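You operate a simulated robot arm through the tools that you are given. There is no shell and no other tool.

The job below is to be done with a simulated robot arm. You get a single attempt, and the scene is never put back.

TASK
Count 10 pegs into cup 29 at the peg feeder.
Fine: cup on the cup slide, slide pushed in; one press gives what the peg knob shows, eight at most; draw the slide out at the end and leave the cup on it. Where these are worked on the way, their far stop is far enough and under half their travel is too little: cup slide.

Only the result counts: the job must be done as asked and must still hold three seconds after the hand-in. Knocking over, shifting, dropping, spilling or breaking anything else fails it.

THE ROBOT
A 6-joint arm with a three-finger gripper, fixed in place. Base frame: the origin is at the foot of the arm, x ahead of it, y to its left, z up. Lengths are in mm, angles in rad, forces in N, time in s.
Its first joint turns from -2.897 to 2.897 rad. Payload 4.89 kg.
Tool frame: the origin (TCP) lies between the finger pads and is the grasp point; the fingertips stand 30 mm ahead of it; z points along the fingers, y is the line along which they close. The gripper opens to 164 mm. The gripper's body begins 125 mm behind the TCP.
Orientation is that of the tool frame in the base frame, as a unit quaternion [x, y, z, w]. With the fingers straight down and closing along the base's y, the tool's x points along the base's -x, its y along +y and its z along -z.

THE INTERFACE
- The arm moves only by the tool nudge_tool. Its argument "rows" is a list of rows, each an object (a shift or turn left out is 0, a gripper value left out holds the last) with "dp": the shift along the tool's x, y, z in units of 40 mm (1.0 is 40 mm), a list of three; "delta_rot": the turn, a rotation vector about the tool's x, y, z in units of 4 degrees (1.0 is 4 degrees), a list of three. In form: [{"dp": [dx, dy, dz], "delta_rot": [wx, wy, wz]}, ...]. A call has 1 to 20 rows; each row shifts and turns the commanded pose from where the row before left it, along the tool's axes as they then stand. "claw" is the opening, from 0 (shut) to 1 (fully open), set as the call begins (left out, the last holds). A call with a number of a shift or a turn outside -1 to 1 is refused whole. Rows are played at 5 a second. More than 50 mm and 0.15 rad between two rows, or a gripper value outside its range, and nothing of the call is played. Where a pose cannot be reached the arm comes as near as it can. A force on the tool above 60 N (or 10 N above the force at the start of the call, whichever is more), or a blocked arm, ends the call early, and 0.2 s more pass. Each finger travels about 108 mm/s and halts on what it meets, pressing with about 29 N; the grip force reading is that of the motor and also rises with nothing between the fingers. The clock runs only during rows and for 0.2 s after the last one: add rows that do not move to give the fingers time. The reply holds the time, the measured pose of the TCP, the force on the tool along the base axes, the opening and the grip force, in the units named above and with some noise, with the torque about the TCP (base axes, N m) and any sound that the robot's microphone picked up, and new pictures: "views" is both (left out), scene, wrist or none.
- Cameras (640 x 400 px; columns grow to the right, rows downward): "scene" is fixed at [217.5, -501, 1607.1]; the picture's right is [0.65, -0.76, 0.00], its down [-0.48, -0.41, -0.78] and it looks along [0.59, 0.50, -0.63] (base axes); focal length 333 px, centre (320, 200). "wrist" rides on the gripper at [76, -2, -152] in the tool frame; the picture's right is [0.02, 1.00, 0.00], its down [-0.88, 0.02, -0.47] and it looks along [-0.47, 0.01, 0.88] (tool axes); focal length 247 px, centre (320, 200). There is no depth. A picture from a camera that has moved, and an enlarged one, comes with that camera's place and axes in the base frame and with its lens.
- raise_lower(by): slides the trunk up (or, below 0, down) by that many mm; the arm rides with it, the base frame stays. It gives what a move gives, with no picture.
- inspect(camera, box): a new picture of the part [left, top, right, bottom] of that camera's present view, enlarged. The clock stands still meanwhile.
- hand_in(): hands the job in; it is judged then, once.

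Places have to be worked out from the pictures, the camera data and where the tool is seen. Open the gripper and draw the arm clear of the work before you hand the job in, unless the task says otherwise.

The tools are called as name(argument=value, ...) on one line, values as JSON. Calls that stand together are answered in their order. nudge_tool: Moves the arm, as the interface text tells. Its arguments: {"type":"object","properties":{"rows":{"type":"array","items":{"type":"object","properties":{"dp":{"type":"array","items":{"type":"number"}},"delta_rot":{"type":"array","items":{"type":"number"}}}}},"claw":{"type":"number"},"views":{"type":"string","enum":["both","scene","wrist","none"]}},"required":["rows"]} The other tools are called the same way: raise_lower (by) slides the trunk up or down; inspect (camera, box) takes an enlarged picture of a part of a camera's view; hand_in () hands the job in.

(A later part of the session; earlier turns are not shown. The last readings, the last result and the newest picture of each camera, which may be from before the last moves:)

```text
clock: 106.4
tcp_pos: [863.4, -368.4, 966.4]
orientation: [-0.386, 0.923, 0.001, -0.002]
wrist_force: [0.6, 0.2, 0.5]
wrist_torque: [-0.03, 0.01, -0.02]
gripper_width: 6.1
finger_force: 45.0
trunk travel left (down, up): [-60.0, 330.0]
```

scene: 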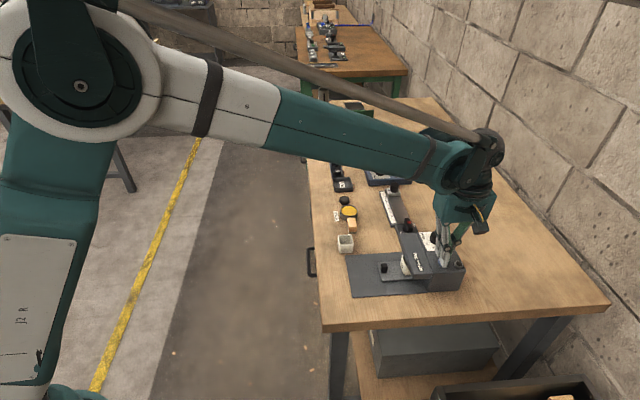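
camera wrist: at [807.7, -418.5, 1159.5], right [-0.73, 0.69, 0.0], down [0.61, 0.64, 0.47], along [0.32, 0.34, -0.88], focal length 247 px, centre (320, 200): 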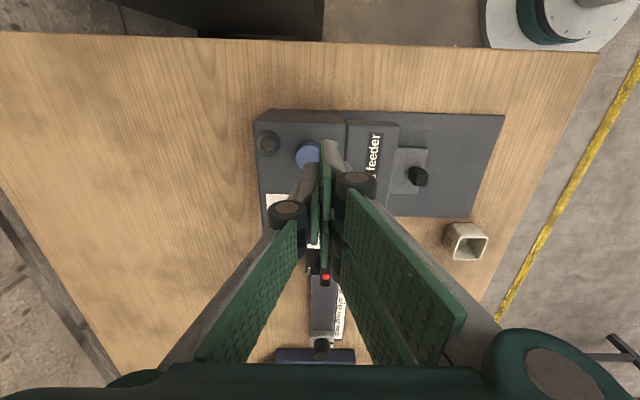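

The opening reads 6 mm with a grip force of 45 N, so something touches between the fingers. I look before going on.

inspect(camera="scene", box=[410, 220, 480, 290])

inspect(camera="wrist", box=[240, 110, 400, 230])

```text
5.71 times, centred on (445, 255) of scene
camera zoom: at [217.5, -501.0, 1607.1], right [0.65, -0.76, 0.0], down [-0.48, -0.41, -0.78], along [0.59, 0.5, -0.63], focal length 1904 px, centre (-394, -114)
```

zoom: 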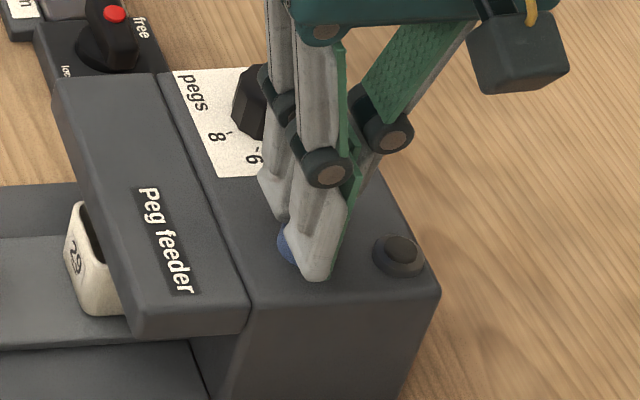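

```text
3.33 times, centred on (320, 170) of wrist
camera zoom: at [810.0, -423.6, 1117.7], right [-0.73, 0.69, 0.0], down [0.61, 0.64, 0.47], along [0.32, 0.34, -0.88], focal length 823 px, centre (320, 300)
```

zoom: 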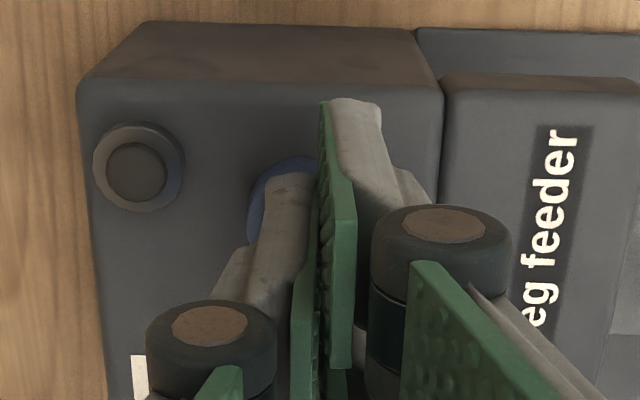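

Nothing is between the fingers; it looks like first contact with the button. I go down another millimetre at a time.

nudge_tool(rows=[{"dp": [0, 0, 0.03]}, {}], views="none")

nudge_tool(rows=[{"dp": [0, 0, 0.03]}, {}], views="none")

```text
clock: 107.0
tcp_pos: [861.5, -368.9, 964.6]
orientation: [-0.386, 0.923, 0.001, -0.001]
wrist_force: [0.1, 0.1, 1.3]
wrist_torque: [0.03, 0.0, 0.03]
gripper_width: 6.2
finger_force: 44.9
trunk travel left (down, up): [-60.0, 330.0]
```

```text
clock: 107.6
tcp_pos: [862.4, -368.6, 963.3]
orientation: [-0.386, 0.923, 0.001, -0.001]
wrist_force: [0.3, -0.4, 2.1]
wrist_torque: [-0.01, -0.02, -0.03]
gripper_width: 5.9
finger_force: 45.3
trunk travel left (down, up): [-60.0, 330.0]
```

A light spring force builds up (2 N): the button is moving. I continue pressing step by step.

nudge_tool(rows=[{"dp": [0, 0, 0.03]}, {}], views="none")

nudge_tool(rows=[{"dp": [0, 0, 0.03]}, {}], views="none")

```text
clock: 108.2
tcp_pos: [861.1, -367.5, 962.3]
orientation: [-0.386, 0.923, 0.001, -0.001]
wrist_force: [1.8, 1.2, 2.0]
wrist_torque: [0.01, -0.04, 0.01]
gripper_width: 6.0
finger_force: 45.3
trunk travel left (down, up): [-60.0, 330.0]
heard: click
```

```text
clock: 108.8
tcp_pos: [861.2, -369.5, 961.5]
orientation: [-0.386, 0.923, 0.001, -0.001]
wrist_force: [-0.3, 1.9, 2.3]
wrist_torque: [0.03, -0.05, 0.02]
gripper_width: 6.1
finger_force: 45.5
trunk travel left (down, up): [-60.0, 330.0]
```

A click was heard: first press done. I let the button up and wait a moment.

nudge_tool(rows=[{"dp": [0, 0, -0.1]}, {"dp": [0, 0, -0.15]}, {"dp": [0, 0, -0.25]}, {"dp": [0, 0, -0.6]}, {}, {}, {}, {}])

inspect(camera="scene", box=[370, 215, 480, 300])

```text
clock: 110.6
tcp_pos: [860.9, -369.8, 1003.1]
orientation: [-0.386, 0.922, 0.0, -0.001]
wrist_force: [0.1, 0.1, 0.2]
wrist_torque: [0.03, 0.0, -0.03]
gripper_width: 0.0
finger_force: 44.4
trunk travel left (down, up): [-60.0, 330.0]
camera wrist: at [808.4, -424.4, 1155.9], right [-0.73, 0.69, 0.0], down [0.61, 0.64, 0.47], along [0.32, 0.34, -0.88], focal length 247 px, centre (320, 200)
```

scene: 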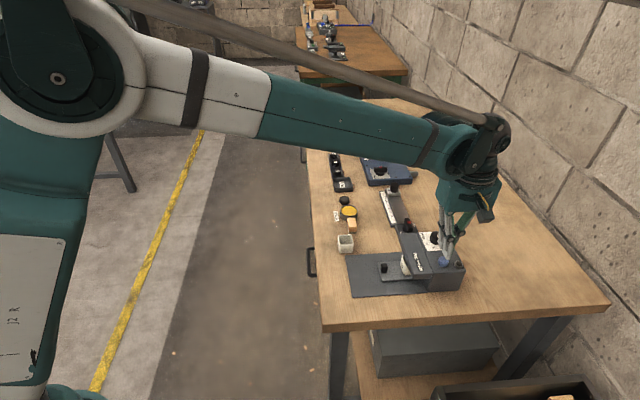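
wrist: 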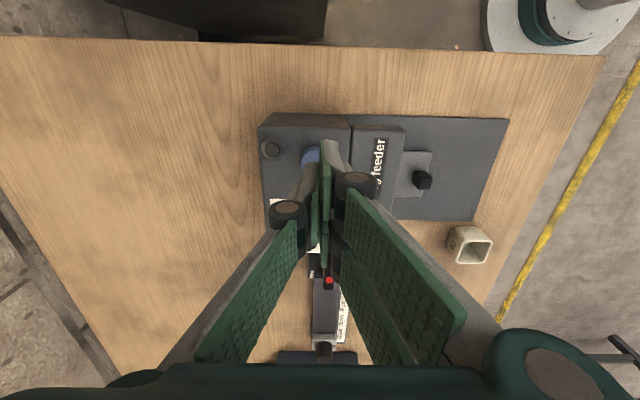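

```text
4.71 times, centred on (425, 258) of scene
camera zoom: at [217.5, -501.0, 1607.1], right [0.65, -0.76, 0.0], down [-0.48, -0.41, -0.78], along [0.59, 0.5, -0.63], focal length 1568 px, centre (-174, -71)
```

zoom: 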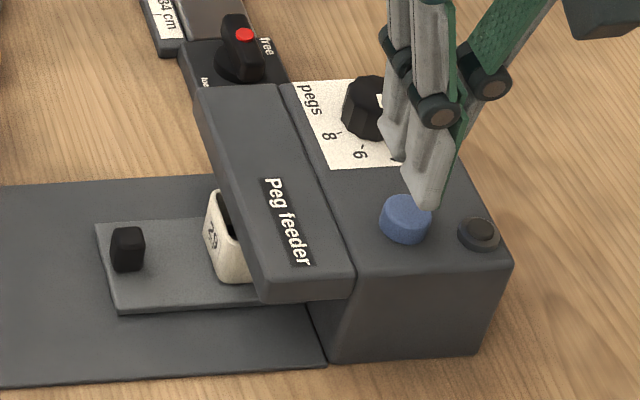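

No peg is spilled. Before the second press I want to count what the first gave, so I turn the tool back and go to the slide's knob (now near U 740).

nudge_tool(rows=[{"delta_rot": [0, 0, 1]}, {"delta_rot": [0, 0, 1]}, {"delta_rot": [0, 0, 1]}, {"delta_rot": [0, 0, 1]}, {"delta_rot": [0, 0, 1]}, {"delta_rot": [0, 0, 1]}, {"delta_rot": [0, 0, 1]}, {"delta_rot": [0, 0, 1]}, {"delta_rot": [0, 0, 1]}, {"delta_rot": [0, 0, 1]}, {"delta_rot": [0, 0, 1]}, {"delta_rot": [0, 0, 1]}, {"delta_rot": [0, 0, 1]}, {"delta_rot": [0, 0, 1]}, {"delta_rot": [0, 0, 1]}, {"delta_rot": [0, 0, 1]}, {"delta_rot": [0, 0, 1]}, {"delta_rot": [0, 0, 1]}, {"delta_rot": [0, 0, 1]}, {"delta_rot": [0, 0, 1]}], views="none")

nudge_tool(claw=0.35, rows=[{"delta_rot": [0, 0, 1]}, {"delta_rot": [0, 0, 1]}, {"delta_rot": [0, 0, 0.5]}, {"dp": [0.834, 0.31, 0]}, {"dp": [0.834, 0.31, 0]}, {"dp": [0.834, 0.31, 0]}, {"dp": [0.834, 0.3, 0]}, {}])

inspect(camera="wrist", box=[240, 100, 400, 220])

```text
clock: 114.8
tcp_pos: [861.3, -368.8, 1004.7]
orientation: [0.297, 0.955, 0.0, -0.001]
wrist_force: [-0.4, -0.1, 1.2]
wrist_torque: [0.01, 0.0, 0.0]
gripper_width: 0.0
finger_force: 45.1
trunk travel left (down, up): [-60.0, 330.0]
```

```text
clock: 116.6
tcp_pos: [799.9, -240.8, 1004.9]
orientation: [0.38, 0.925, -0.001, -0.001]
wrist_force: [0.2, -0.1, 0.0]
wrist_torque: [0.04, 0.01, 0.0]
gripper_width: 57.5
finger_force: 0.1
trunk travel left (down, up): [-60.0, 330.0]
camera wrist: at [744.5, -186.6, 1155.5], right [0.69, 0.73, 0.0], down [0.64, -0.61, 0.47], along [0.34, -0.32, -0.88], focal length 247 px, centre (320, 200)
```

scene: 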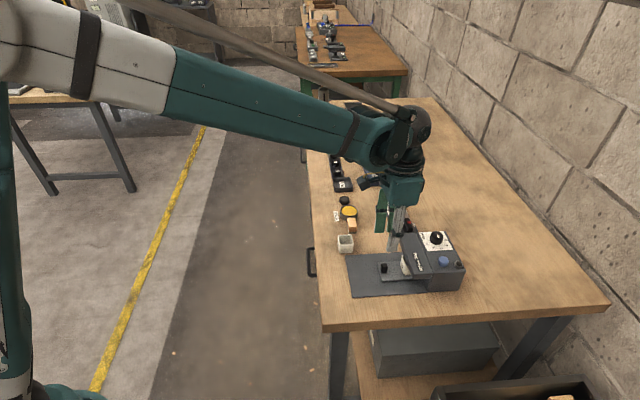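
wrist: 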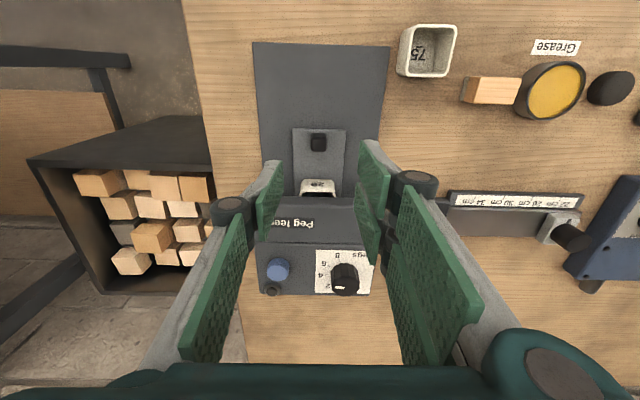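

```text
3.33 times, centred on (320, 160) of wrist
camera zoom: at [744.5, -186.6, 1155.5], right [0.69, 0.73, 0.0], down [0.64, -0.61, 0.47], along [0.34, -0.32, -0.88], focal length 823 px, centre (320, 333)
```

zoom: 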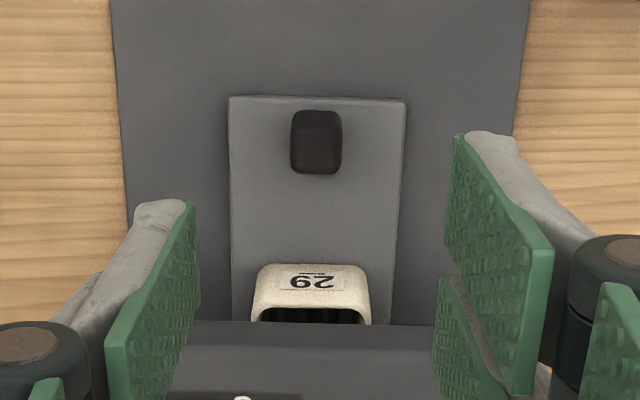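

The knob is ~2 mm off; I correct, go down and grip it.

nudge_tool(rows=[{"dp": [-0.045, -0.05, 0.5]}, {"dp": [0, 0, 0.6]}, {"dp": [0, 0, 0.6]}, {"dp": [0, 0, 0.6]}, {"dp": [0, 0, 0.6]}, {}], views="none")

nudge_tool(claw=0.0, rows=[{}, {}, {}], views="wrist")

```text
clock: 118.0
tcp_pos: [799.9, -241.3, 890.5]
orientation: [0.379, 0.925, 0.0, -0.001]
wrist_force: [-0.8, -0.7, 0.2]
wrist_torque: [-0.02, -0.01, 0.01]
gripper_width: 57.6
finger_force: 0.0
trunk travel left (down, up): [-60.0, 330.0]
```

```text
clock: 118.8
tcp_pos: [800.5, -241.0, 889.8]
orientation: [0.379, 0.925, 0.0, -0.001]
wrist_force: [-0.8, -1.1, -5.4]
wrist_torque: [-0.08, -0.06, -0.33]
gripper_width: 17.5
finger_force: 44.5
trunk travel left (down, up): [-60.0, 330.0]
camera wrist: at [745.0, -188.8, 1042.6], right [0.69, 0.73, 0.0], down [0.64, -0.61, 0.47], along [0.34, -0.32, -0.88], focal length 247 px, centre (320, 200)
```

wrist: 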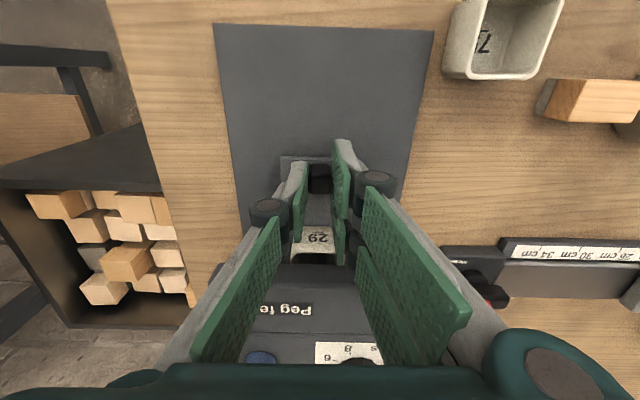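

Good grip with no side load. I draw the slide out slowly, 5 mm a step.

nudge_tool(rows=[{"dp": [0.04, 0, 0]}, {"dp": [0.09, 0, 0]}, {"dp": [0.125, 0, 0]}, {"dp": [0.125, 0, 0]}, {"dp": [0.125, 0, 0]}, {"dp": [0.125, 0, 0]}, {"dp": [0.125, 0, 0]}, {"dp": [0.125, 0, 0]}, {"dp": [0.125, 0, 0]}, {"dp": [0.125, 0, 0]}, {"dp": [0.125, 0, 0]}, {"dp": [0.125, 0, 0]}, {"dp": [0.125, 0, 0]}, {"dp": [0.125, 0, 0]}, {"dp": [0.125, 0, 0]}, {"dp": [0.08, 0, 0]}, {}, {}])

inspect(camera="scene", box=[345, 225, 425, 300])

inspect(camera="wrist", box=[260, 190, 380, 310])

```text
clock: 122.6
tcp_pos: [748.0, -190.3, 888.7]
orientation: [0.38, 0.925, -0.001, -0.001]
wrist_force: [17.8, 19.4, 21.2]
wrist_torque: [0.38, -0.7, -0.26]
gripper_width: 17.5
finger_force: 44.8
trunk travel left (down, up): [-60.0, 330.0]
camera wrist: at [692.7, -136.6, 1041.9], right [0.69, 0.73, 0.0], down [0.64, -0.6, 0.47], along [0.34, -0.32, -0.88], focal length 247 px, centre (320, 200)
```

scene: 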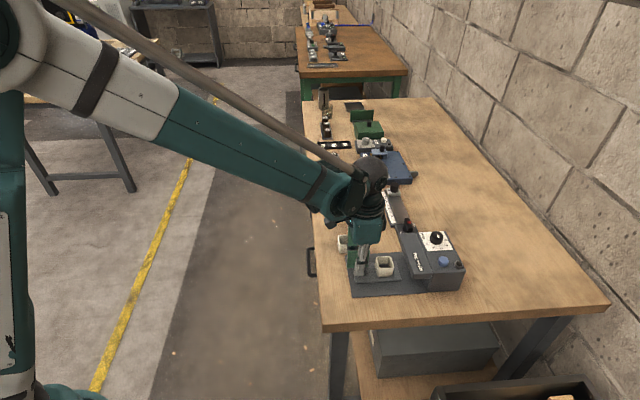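
wrist: 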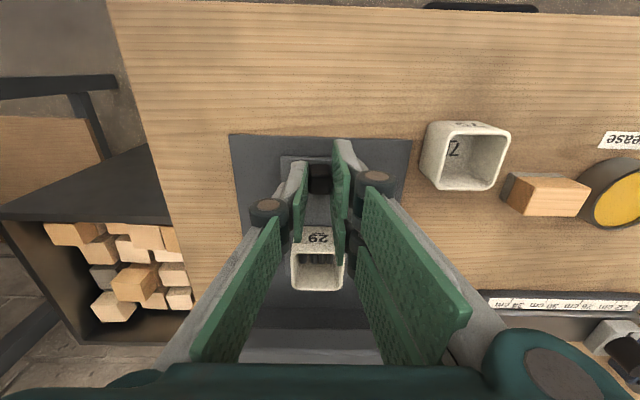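

```text
5.33 times, centred on (385, 262) of scene
camera zoom: at [217.5, -501.0, 1607.1], right [0.65, -0.76, 0.0], down [-0.48, -0.41, -0.78], along [0.59, 0.5, -0.63], focal length 1778 px, centre (-27, -133)
```

zoom: 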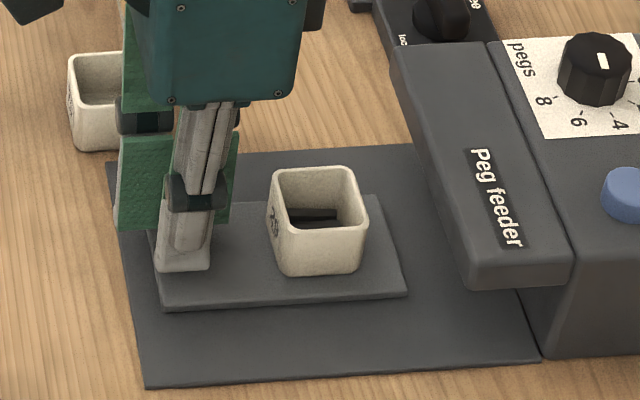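

```text
3.33 times, centred on (320, 250) of wrist
camera zoom: at [692.7, -136.6, 1041.9], right [0.69, 0.73, 0.0], down [0.64, -0.6, 0.47], along [0.34, -0.32, -0.88], focal length 823 px, centre (320, 33)
```

zoom: 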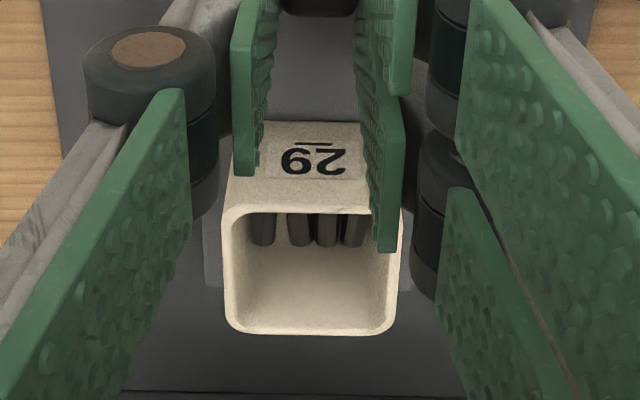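

There are dark pegs in the cup, standing at its near wall. I release, rise and place the camera straight above the cup to count them.

nudge_tool(claw=0.3, rows=[{}, {}, {"dp": [0, 0, -1]}, {"dp": [0, 0, -1]}, {"dp": [0, 0, -1]}, {"dp": [-1, 0, 0]}, {"dp": [-1, 0, 0]}, {"dp": [-1, 0, 0]}, {"dp": [-1, 0, 0]}, {}])

inspect(camera="wrist", box=[280, 30, 360, 110])

inspect(camera="scene", box=[370, 245, 400, 285])

```text
clock: 124.8
tcp_pos: [862.7, -303.4, 1007.5]
orientation: [0.379, 0.925, -0.001, 0.0]
wrist_force: [0.4, 0.7, -0.3]
wrist_torque: [-0.02, 0.01, 0.0]
gripper_width: 49.3
finger_force: 0.1
trunk travel left (down, up): [-60.0, 330.0]
camera wrist: at [807.3, -251.1, 1160.2], right [0.69, 0.73, 0.0], down [0.64, -0.6, 0.47], along [0.34, -0.32, -0.88], focal length 247 px, centre (320, 200)
```

scene: 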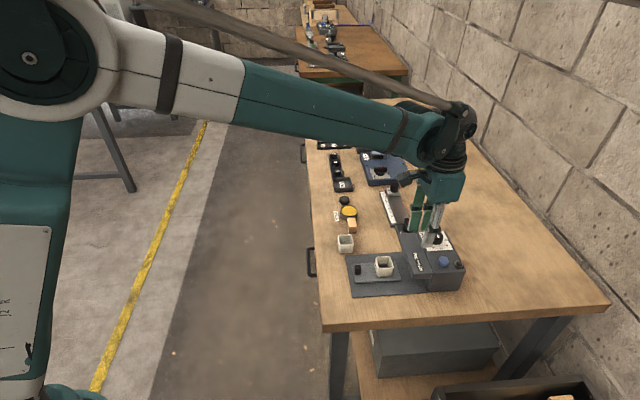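
wrist: 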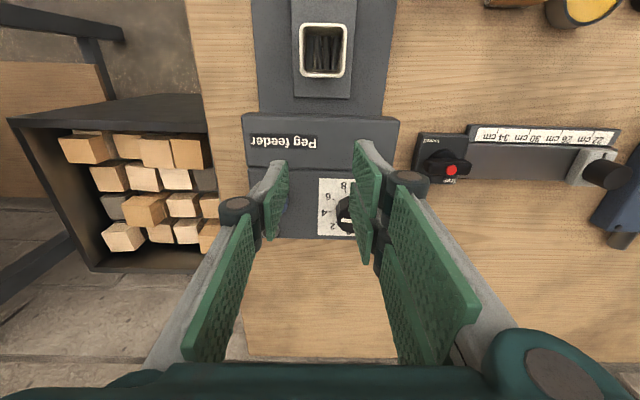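

```text
5.00 times, centred on (320, 70) of wrist
camera zoom: at [807.3, -251.1, 1160.2], right [0.69, 0.73, 0.0], down [0.64, -0.6, 0.47], along [0.34, -0.32, -0.88], focal length 1235 px, centre (320, 850)
```

zoom: 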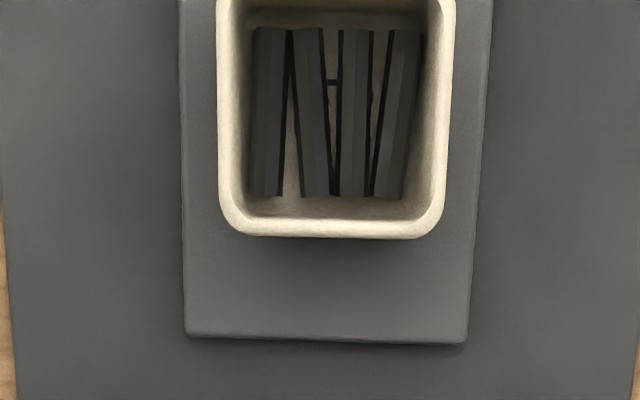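

```text
10.00 times, centred on (385, 265) of scene
camera zoom: at [217.5, -501.0, 1607.1], right [0.65, -0.76, 0.0], down [-0.48, -0.41, -0.78], along [0.59, 0.5, -0.63], focal length 3333 px, centre (-330, -450)
```

zoom: 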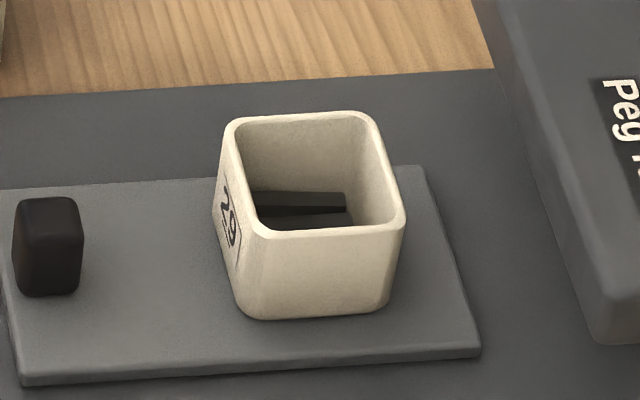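

At least four pegs are seen lying side by side. I shift the camera a little outward and enlarge strongly to count exactly.

nudge_tool(rows=[{"dp": [0.7, 0, 0]}, {}], views="wrist")

inspect(camera="wrist", box=[295, 45, 350, 90])

```text
clock: 125.4
tcp_pos: [842.7, -285.3, 1010.3]
orientation: [0.38, 0.925, -0.001, -0.001]
wrist_force: [0.3, -1.2, 0.4]
wrist_torque: [0.08, 0.13, 0.03]
gripper_width: 49.1
finger_force: 0.1
trunk travel left (down, up): [-60.0, 330.0]
camera wrist: at [787.7, -230.9, 1162.1], right [0.69, 0.73, 0.0], down [0.64, -0.61, 0.47], along [0.34, -0.32, -0.88], focal length 247 px, centre (320, 200)
```

wrist: 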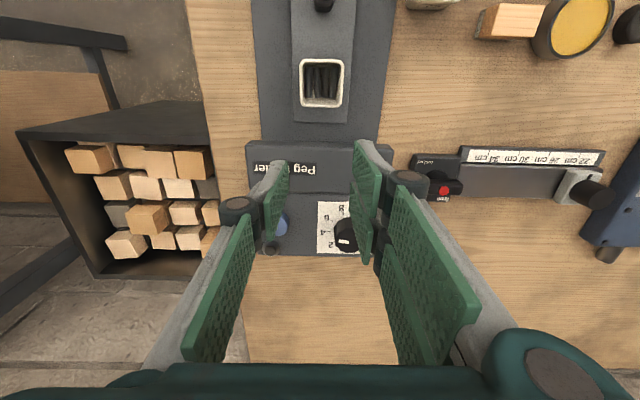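

```text
8.89 times, centred on (322, 68) of wrist
camera zoom: at [787.7, -230.9, 1162.1], right [0.69, 0.73, 0.0], down [0.64, -0.61, 0.47], along [0.34, -0.32, -0.88], focal length 2195 px, centre (298, 1378)
```

zoom: 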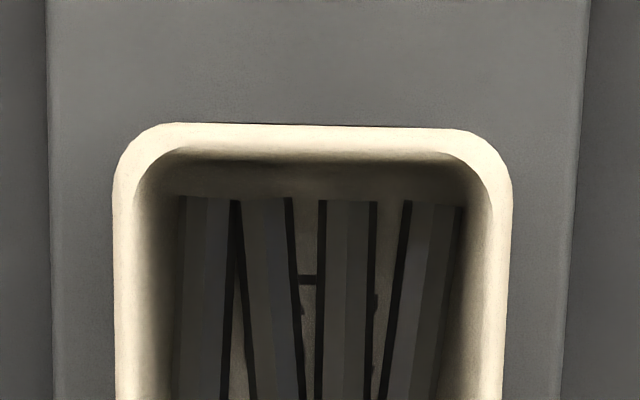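

I see four pegs so far; I take the whole cup into one enlarged view.

inspect(camera="wrist", box=[295, 55, 350, 112])

inspect(camera="wrist", box=[260, 190, 380, 265])

inspect(camera="scene", box=[420, 220, 470, 280])

```text
7.02 times, centred on (322, 84) of wrist
camera zoom: at [787.7, -230.9, 1162.1], right [0.69, 0.73, 0.0], down [0.64, -0.61, 0.47], along [0.34, -0.32, -0.88], focal length 1733 px, centre (302, 1018)
```

zoom: 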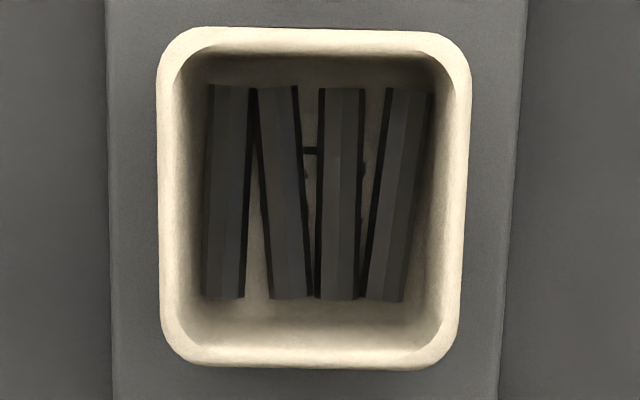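

```text
5.33 times, centred on (320, 228) of wrist
camera zoom: at [787.7, -230.9, 1162.1], right [0.69, 0.73, 0.0], down [0.64, -0.61, 0.47], along [0.34, -0.32, -0.88], focal length 1317 px, centre (320, 53)
```

zoom: 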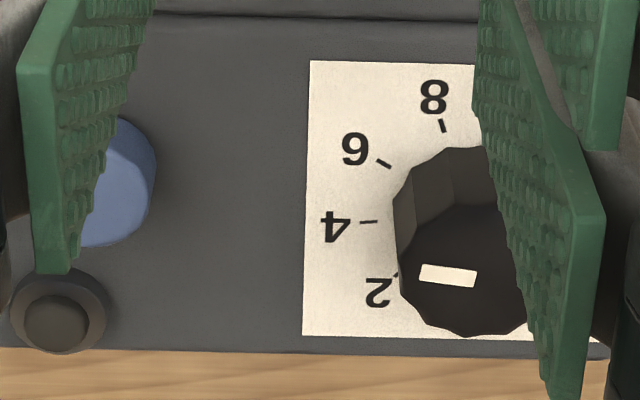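

```text
6.67 times, centred on (445, 250) of scene
camera zoom: at [217.5, -501.0, 1607.1], right [0.65, -0.76, 0.0], down [-0.48, -0.41, -0.78], along [0.59, 0.5, -0.63], focal length 2222 px, centre (-513, -133)
```

zoom: 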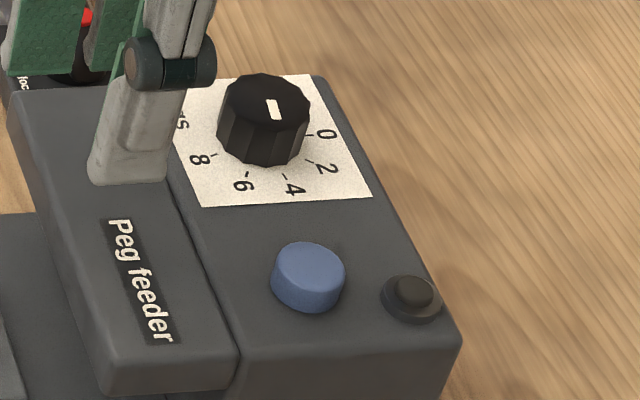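

Only four pegs lie in the cup although the mark reads 5, so either the count rounds down or a peg went astray. I look under the lip from the front for a stray peg: back out, then tilt the camera.

nudge_tool(rows=[{"dp": [0.8, 0, 0]}, {"dp": [0.8, 0, 0]}, {"dp": [0.8, 0.05, 0]}, {"dp": [0.8, 0, 0.1]}, {"dp": [0, 0, 0.6]}, {"dp": [0, 0, 0.6]}, {"delta_rot": [0, -1, 0]}, {"delta_rot": [0, -1, 0]}, {"delta_rot": [0, -1, 0]}, {"delta_rot": [0, -1, 0]}, {"delta_rot": [0, -1, 0]}, {"delta_rot": [0, -1, 0]}, {"delta_rot": [0, -1, 0]}, {"delta_rot": [0, -1, 0]}, {"delta_rot": [0, -1, 0]}, {"delta_rot": [0, -1, 0]}, {}])

inspect(camera="wrist", box=[240, 120, 400, 230])

```text
clock: 129.0
tcp_pos: [752.2, -191.8, 958.0]
orientation: [0.357, 0.869, -0.131, 0.316]
wrist_force: [0.8, 0.1, 0.0]
wrist_torque: [-0.01, -0.02, 0.03]
gripper_width: 49.2
finger_force: 0.0
trunk travel left (down, up): [-60.0, 330.0]
camera wrist: at [640.0, -83.3, 1025.5], right [0.69, 0.72, -0.01], down [0.28, -0.25, 0.93], along [0.67, -0.64, -0.37], focal length 247 px, centre (320, 200)
```

scene: 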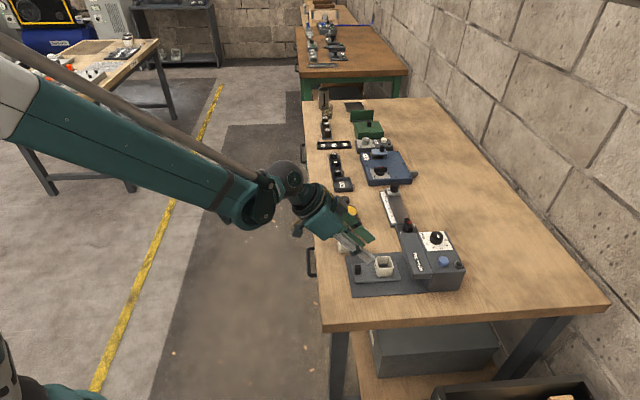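
wrist: 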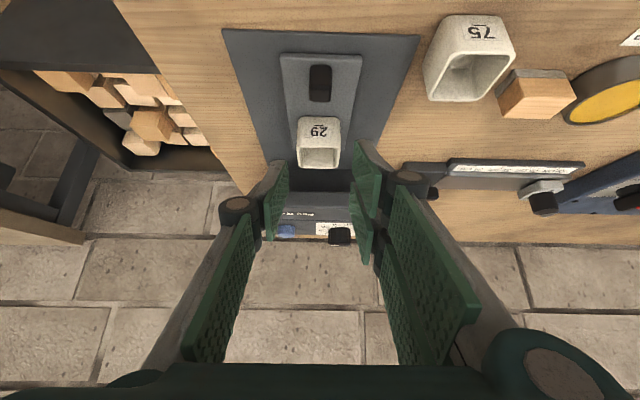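

```text
3.64 times, centred on (320, 175) of wrist
camera zoom: at [640.0, -83.3, 1025.5], right [0.69, 0.72, -0.01], down [0.28, -0.25, 0.93], along [0.67, -0.64, -0.37], focal length 898 px, centre (320, 291)
```

zoom: 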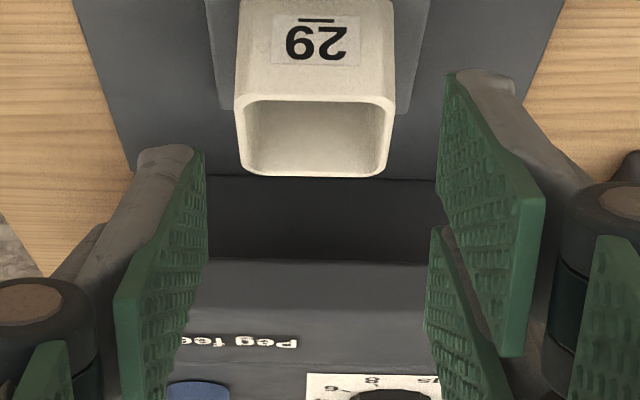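

No stray peg shows so far; I open the fingers wider to see the whole tray under the lip.

nudge_tool(claw=0.9, rows=[{}, {}, {}], views="none")

inspect(camera="wrist", box=[255, 130, 385, 215])

inspect(camera="wrist", box=[265, 140, 320, 200])

inspect(camera="wrist", box=[320, 140, 380, 200])

```text
clock: 129.8
tcp_pos: [752.6, -192.7, 958.2]
orientation: [0.356, 0.87, -0.129, 0.316]
wrist_force: [-0.3, -0.9, -0.4]
wrist_torque: [0.01, -0.01, 0.03]
gripper_width: 147.4
finger_force: 0.0
trunk travel left (down, up): [-60.0, 330.0]
```

```text
4.71 times, centred on (320, 172) of wrist
camera zoom: at [640.1, -83.3, 1025.6], right [0.69, 0.72, -0.01], down [0.28, -0.25, 0.93], along [0.67, -0.64, -0.37], focal length 1162 px, centre (320, 329)
```

zoom: 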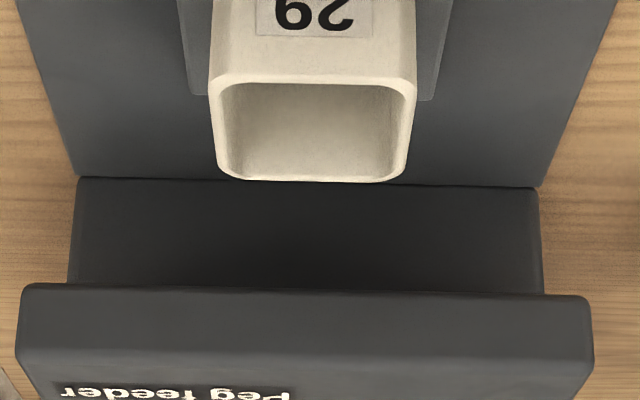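

```text
6.67 times, centred on (292, 170) of wrist
camera zoom: at [640.1, -83.3, 1025.6], right [0.69, 0.72, -0.01], down [0.28, -0.25, 0.93], along [0.67, -0.64, -0.37], focal length 1646 px, centre (503, 400)
```

zoom: 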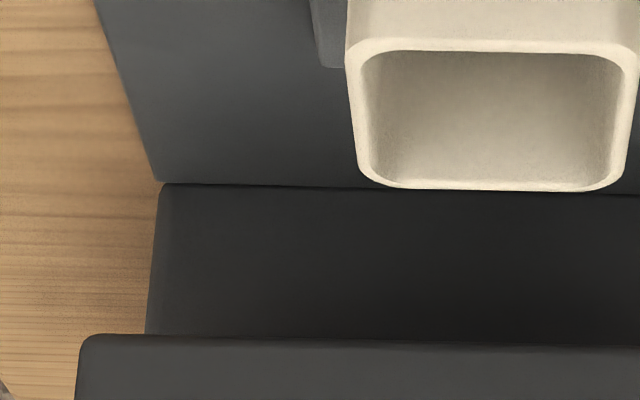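

```text
6.67 times, centred on (350, 170) of wrist
camera zoom: at [640.1, -83.3, 1025.6], right [0.69, 0.72, -0.01], down [0.28, -0.25, 0.93], along [0.67, -0.64, -0.37], focal length 1646 px, centre (120, 400)
```

zoom: 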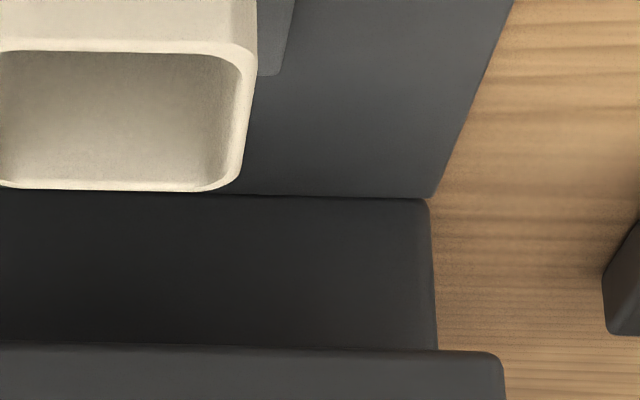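

The tray's sides are clean; only the strip right behind the cup is hidden. I move the camera 80 mm sideways to look behind the cup.

nudge_tool(rows=[{"dp": [0, -1, 0]}, {"dp": [0, -1, 0]}, {}], views="wrist")

inspect(camera="wrist", box=[320, 120, 450, 215])

```text
clock: 130.6
tcp_pos: [695.0, -249.3, 956.5]
orientation: [0.357, 0.87, -0.13, 0.315]
wrist_force: [0.3, 0.2, 0.2]
wrist_torque: [-0.07, 0.02, -0.04]
gripper_width: 147.6
finger_force: 0.1
trunk travel left (down, up): [-60.0, 330.0]
camera wrist: at [582.9, -139.7, 1024.8], right [0.69, 0.72, -0.01], down [0.28, -0.25, 0.93], along [0.67, -0.64, -0.37], focal length 247 px, centre (320, 200)
```

wrist: 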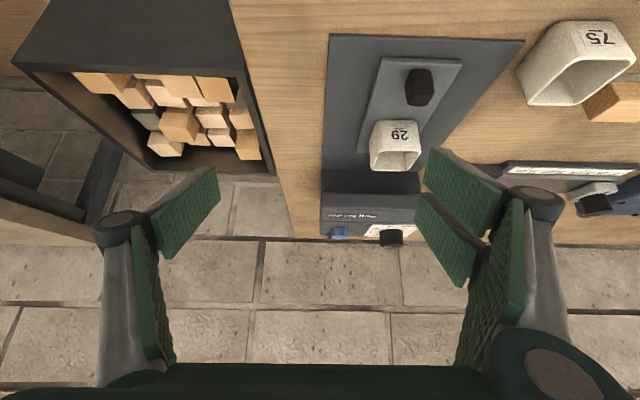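

```text
4.21 times, centred on (385, 168) of wrist
camera zoom: at [582.9, -139.7, 1024.8], right [0.69, 0.72, -0.01], down [0.28, -0.25, 0.93], along [0.67, -0.64, -0.37], focal length 1040 px, centre (46, 337)
```

zoom: 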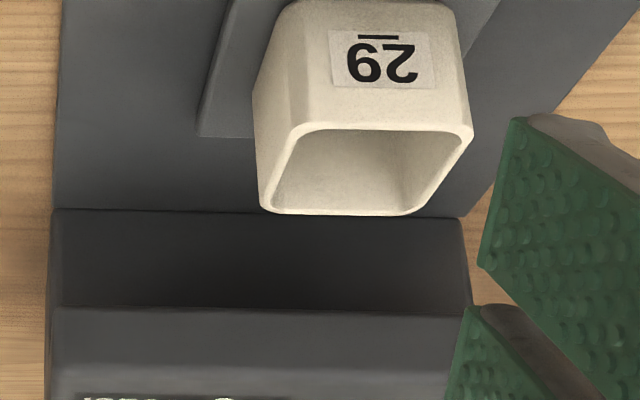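

Nothing has gone astray: the first press gave just 4, so the count seems to round down from a mark at or a hair under 5. Six more are needed, so I'll set the mark slightly past 6 and press once. I stand the tool upright and move over the dial.

nudge_tool(claw=0.42, rows=[{"delta_rot": [0, 1, 0]}, {"delta_rot": [0, 1, 0]}, {"delta_rot": [0, 1, 0]}, {"delta_rot": [0, 1, 0]}, {"delta_rot": [0, 1, 0]}, {"delta_rot": [0, 1, 0]}, {"delta_rot": [0, 1, 0]}, {"delta_rot": [0, 1, 0]}, {"delta_rot": [0, 1, 0]}, {"delta_rot": [0, 1, 0]}, {"dp": [0, 0, -0.63]}, {"dp": [0, 0, -0.63]}, {"dp": [-0.79, 0.403, 0]}, {"dp": [-0.79, 0.403, 0]}, {"dp": [-0.79, 0.403, 0]}, {"dp": [-0.79, 0.403, 0]}, {"dp": [-0.79, 0.403, 0]}, {"dp": [-0.79, 0.403, 0]}, {"dp": [-0.79, 0.403, 0]}, {}])

inspect(camera="wrist", box=[250, 90, 390, 195])

```text
clock: 134.8
tcp_pos: [933.6, -325.0, 1007.6]
orientation: [0.379, 0.925, 0.0, -0.001]
wrist_force: [-0.3, -0.7, -0.7]
wrist_torque: [0.0, -0.02, -0.02]
gripper_width: 68.9
finger_force: 0.0
trunk travel left (down, up): [-60.0, 330.0]
camera wrist: at [878.0, -271.8, 1159.6], right [0.69, 0.73, 0.0], down [0.64, -0.6, 0.47], along [0.34, -0.32, -0.88], focal length 247 px, centre (320, 200)
```

scene: 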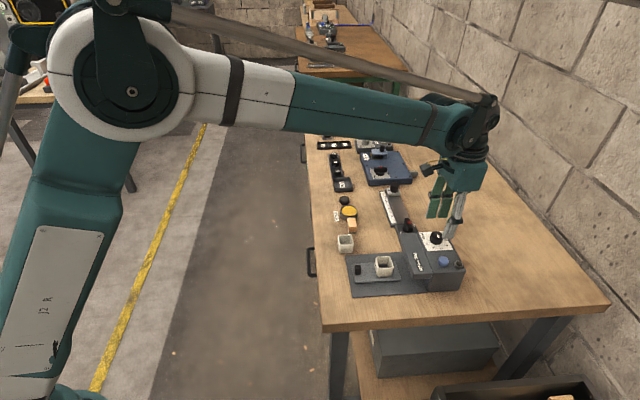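
wrist: 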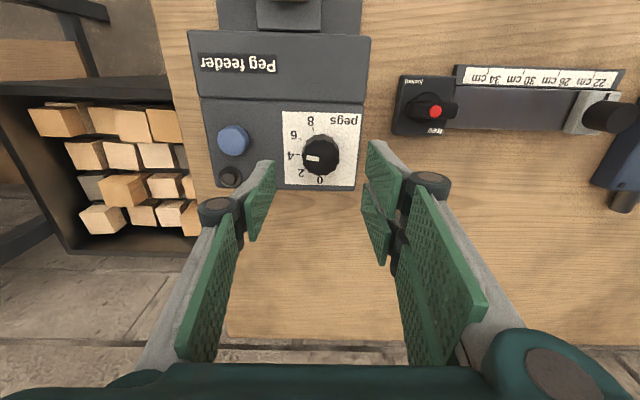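

```text
3.81 times, centred on (320, 142) of wrist
camera zoom: at [878.0, -271.8, 1159.6], right [0.69, 0.73, 0.0], down [0.64, -0.6, 0.47], along [0.34, -0.32, -0.88], focal length 941 px, centre (320, 419)
```

zoom: 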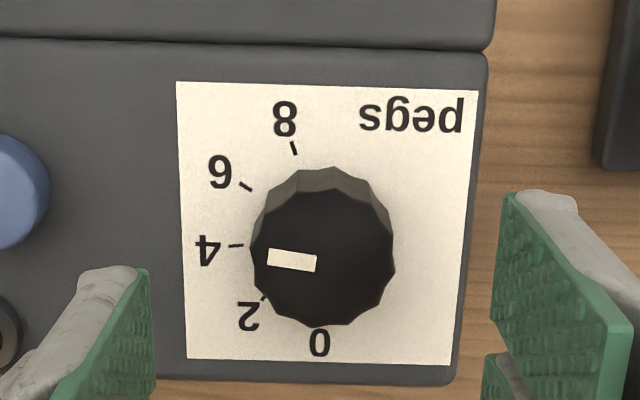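

The mark reads about 4.9-5.05 here, so a rounded-down count fits. The knob's axis is about 3.5 mm to -U of the tool. I correct that and go down beside the knob (tips at z ~927, above the housing).

nudge_tool(rows=[{"dp": [0.085, 0.015, 0.3]}, {"dp": [0, 0, 0.5]}, {"dp": [0, 0, 0.45]}, {}], views="wrist")

inspect(camera="wrist", box=[240, 110, 400, 230])

```text
clock: 135.8
tcp_pos: [932.1, -321.5, 956.5]
orientation: [0.379, 0.925, 0.0, -0.001]
wrist_force: [0.5, 0.1, 0.4]
wrist_torque: [-0.01, 0.0, 0.0]
gripper_width: 68.7
finger_force: 0.2
trunk travel left (down, up): [-60.0, 330.0]
camera wrist: at [876.4, -268.4, 1108.4], right [0.69, 0.73, 0.0], down [0.64, -0.6, 0.47], along [0.34, -0.32, -0.88], focal length 247 px, centre (320, 200)
```

wrist: 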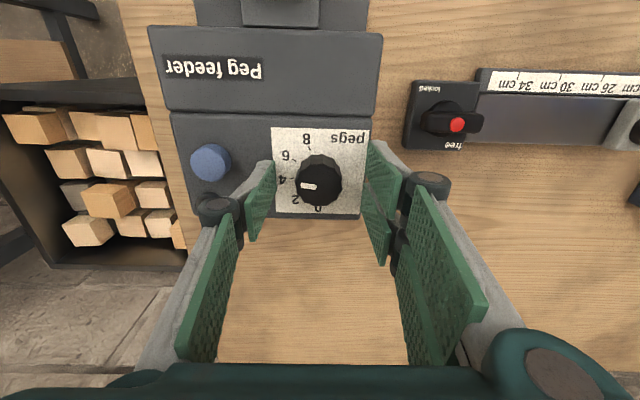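

```text
3.33 times, centred on (320, 170) of wrist
camera zoom: at [876.4, -268.4, 1108.4], right [0.69, 0.73, 0.0], down [0.64, -0.6, 0.47], along [0.34, -0.32, -0.88], focal length 823 px, centre (320, 300)
```

zoom: 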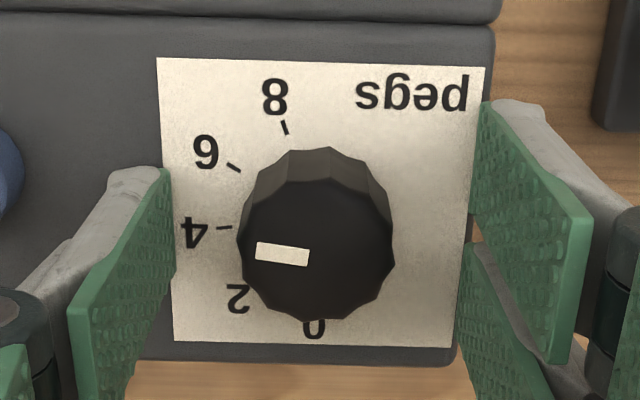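

The knob is centred within ~1.3 mm. I close on it with a small sideways correction.

nudge_tool(rows=[{"dp": [0.02, -0.03, 0]}, {}], views="none")

nudge_tool(claw=0.0, rows=[{}, {}, {}], views="wrist")

inspect(camera="wrist", box=[240, 110, 400, 230])

```text
clock: 136.4
tcp_pos: [930.5, -321.7, 956.6]
orientation: [0.379, 0.925, -0.001, -0.001]
wrist_force: [-0.9, 0.1, -0.6]
wrist_torque: [0.0, 0.02, -0.02]
gripper_width: 68.8
finger_force: 0.1
trunk travel left (down, up): [-60.0, 330.0]
```

```text
clock: 137.2
tcp_pos: [930.3, -321.3, 956.7]
orientation: [0.38, 0.925, 0.0, -0.001]
wrist_force: [1.8, 0.7, 1.1]
wrist_torque: [0.11, 0.04, -0.01]
gripper_width: 32.8
finger_force: 44.7
trunk travel left (down, up): [-60.0, 330.0]
camera wrist: at [875.0, -268.3, 1108.7], right [0.69, 0.73, 0.0], down [0.64, -0.6, 0.47], along [0.34, -0.32, -0.88], focal length 247 px, centre (320, 200)
```

wrist: 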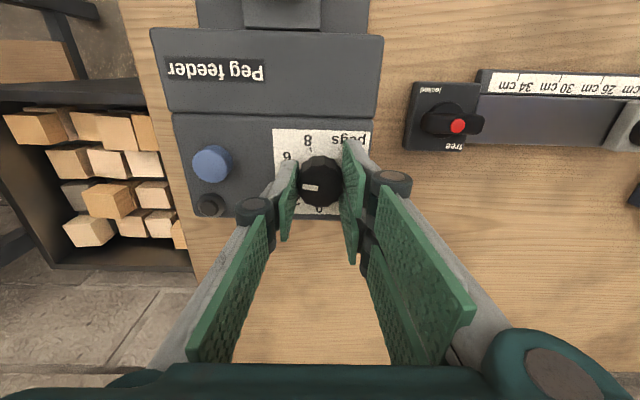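

```text
3.33 times, centred on (320, 170) of wrist
camera zoom: at [875.0, -268.3, 1108.7], right [0.69, 0.73, 0.0], down [0.64, -0.6, 0.47], along [0.34, -0.32, -0.88], focal length 823 px, centre (320, 300)
```

zoom: 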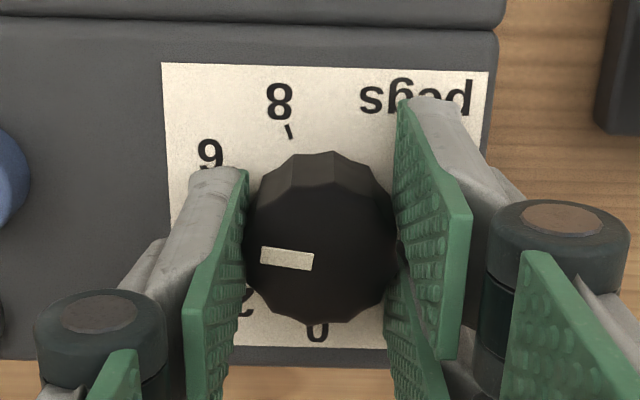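

Gripped with almost no side force. I turn 26° clockwise.

nudge_tool(rows=[{"delta_rot": [0, 0, 1]}, {"delta_rot": [0, 0, 1]}, {"delta_rot": [0, 0, 1]}, {"delta_rot": [0, 0, 1]}, {"delta_rot": [0, 0, 1]}, {"delta_rot": [0, 0, 1]}, {"delta_rot": [0, 0, 0.6]}, {}], views="none")

nudge_tool(claw=0.4, rows=[{}, {}, {"dp": [0, 0, -0.6]}, {"dp": [0, 0, -0.65]}, {}])

inspect(camera="wrist", box=[250, 90, 390, 195])

```text
clock: 139.0
tcp_pos: [930.6, -321.4, 956.7]
orientation: [0.58, 0.814, 0.0, -0.001]
wrist_force: [20.4, 19.6, -2.3]
wrist_torque: [0.42, -0.72, 0.04]
gripper_width: 33.0
finger_force: 45.2
trunk travel left (down, up): [-60.0, 330.0]
```

```text
clock: 140.2
tcp_pos: [929.9, -321.0, 1009.0]
orientation: [0.581, 0.814, 0.0, -0.002]
wrist_force: [-0.4, 0.5, 0.0]
wrist_torque: [0.02, 0.04, -0.01]
gripper_width: 65.7
finger_force: 0.1
trunk travel left (down, up): [-60.0, 330.0]
camera wrist: at [904.3, -249.1, 1160.5], right [0.94, 0.35, 0.0], down [0.31, -0.83, 0.47], along [0.16, -0.44, -0.88], focal length 247 px, centre (320, 200)
```

scene: 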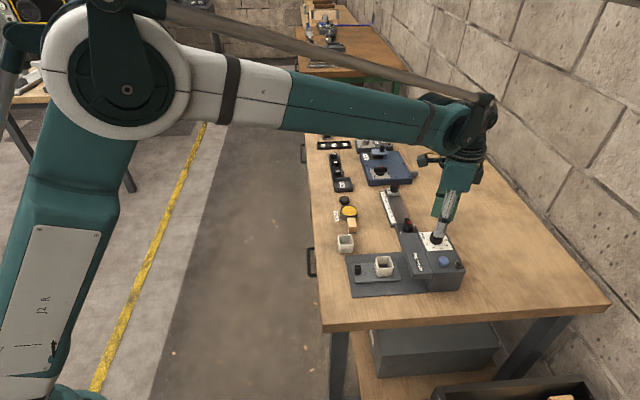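
wrist: 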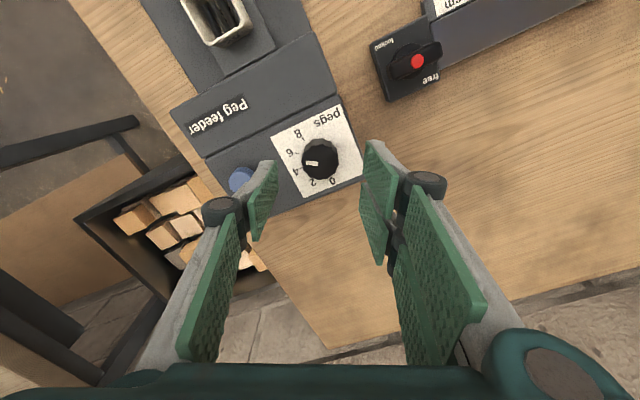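

```text
3.81 times, centred on (320, 142) of wrist
camera zoom: at [904.3, -249.1, 1160.5], right [0.94, 0.35, 0.0], down [0.31, -0.83, 0.47], along [0.16, -0.44, -0.88], focal length 941 px, centre (320, 419)
```

zoom: 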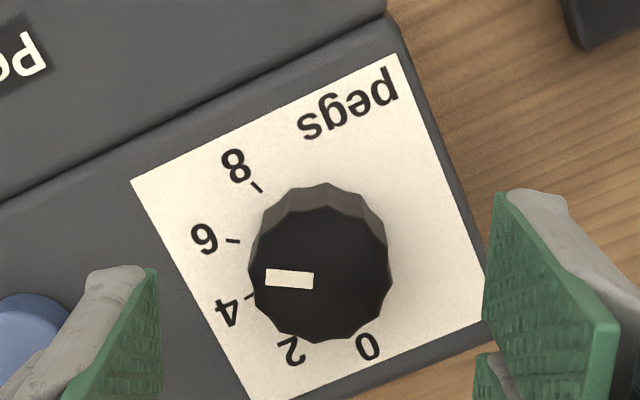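

The mark now stands just past 6 (about 6.2). I turn the tool back and go to the slide's knob to push the slide in again.

nudge_tool(claw=0.35, rows=[{"delta_rot": [0, 0, -1]}, {"delta_rot": [0, 0, -1]}, {"delta_rot": [0, 0, -1]}, {"delta_rot": [0, 0, -1]}, {"delta_rot": [0, 0, -1]}, {"delta_rot": [0, 0, -1]}, {"delta_rot": [0, 0, -0.6]}, {"dp": [0.798, -0.1215, 0]}, {"dp": [0.798, -0.1215, 0]}, {"dp": [0.798, -0.1215, 0]}, {"dp": [0.798, -0.1215, 0]}, {"dp": [0.798, -0.1215, 0]}, {"dp": [0.798, -0.1215, 0]}, {"dp": [0.798, -0.1215, 0]}, {}])

inspect(camera="wrist", box=[240, 100, 400, 220])

```text
clock: 143.4
tcp_pos: [744.5, -191.1, 1007.4]
orientation: [0.379, 0.925, 0.0, -0.001]
wrist_force: [0.5, -0.4, -0.1]
wrist_torque: [0.03, 0.0, 0.0]
gripper_width: 57.5
finger_force: 0.0
trunk travel left (down, up): [-60.0, 330.0]
camera wrist: at [690.5, -138.9, 1159.5], right [0.69, 0.73, 0.0], down [0.64, -0.61, 0.47], along [0.34, -0.32, -0.88], focal length 247 px, centre (320, 200)
```

scene: 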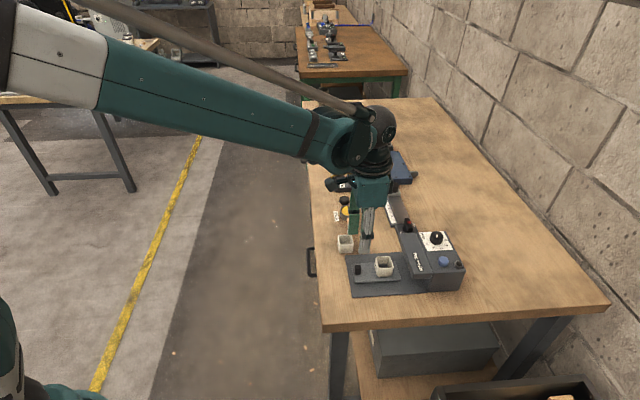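
wrist: 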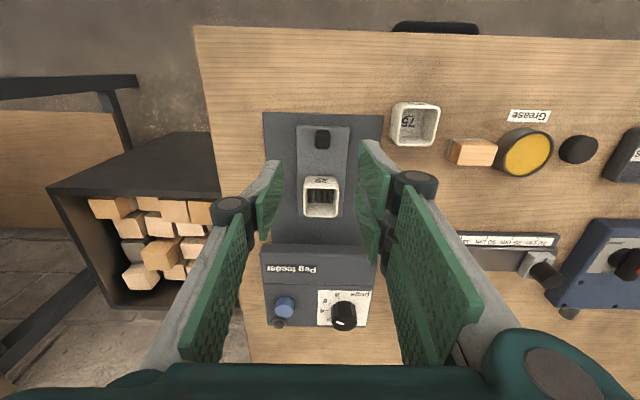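

```text
3.33 times, centred on (320, 160) of wrist
camera zoom: at [690.5, -138.9, 1159.5], right [0.69, 0.73, 0.0], down [0.64, -0.61, 0.47], along [0.34, -0.32, -0.88], focal length 823 px, centre (320, 333)
```

zoom: 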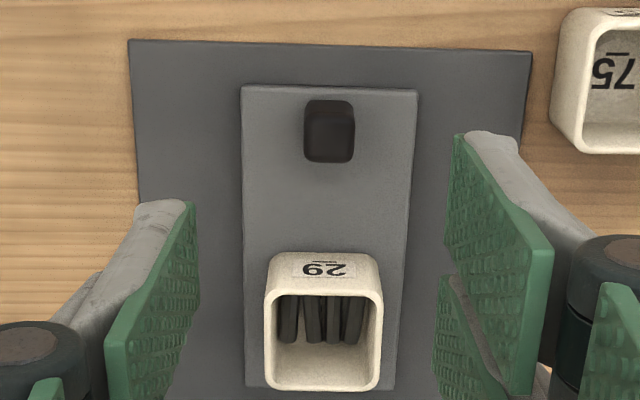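

The slide's knob is 2.7 mm to the +y side; I correct, go down and grip it.

nudge_tool(rows=[{"dp": [0.015, 0.065, 0.5]}, {"dp": [0, 0, 0.6]}, {"dp": [0, 0, 0.6]}, {"dp": [0, 0, 0.6]}, {"dp": [0, 0, 0.65]}, {}], views="none")

nudge_tool(claw=0.0, rows=[{}, {}, {}], views="wrist")

```text
clock: 144.8
tcp_pos: [746.1, -186.2, 889.3]
orientation: [0.379, 0.925, -0.001, 0.0]
wrist_force: [0.3, -0.2, 1.3]
wrist_torque: [0.0, -0.04, 0.01]
gripper_width: 57.5
finger_force: 0.1
trunk travel left (down, up): [-60.0, 330.0]
```

```text
clock: 145.6
tcp_pos: [746.8, -187.7, 889.2]
orientation: [0.38, 0.925, 0.0, -0.002]
wrist_force: [-5.1, -4.9, -6.6]
wrist_torque: [-0.27, 0.01, -0.23]
gripper_width: 17.6
finger_force: 44.9
trunk travel left (down, up): [-60.0, 330.0]
camera wrist: at [690.8, -134.6, 1041.1], right [0.69, 0.73, 0.0], down [0.64, -0.61, 0.47], along [0.34, -0.32, -0.88], focal length 247 px, centre (320, 200)
```

wrist: 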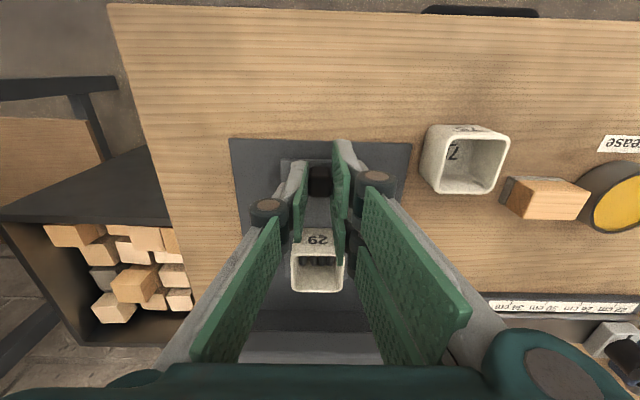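

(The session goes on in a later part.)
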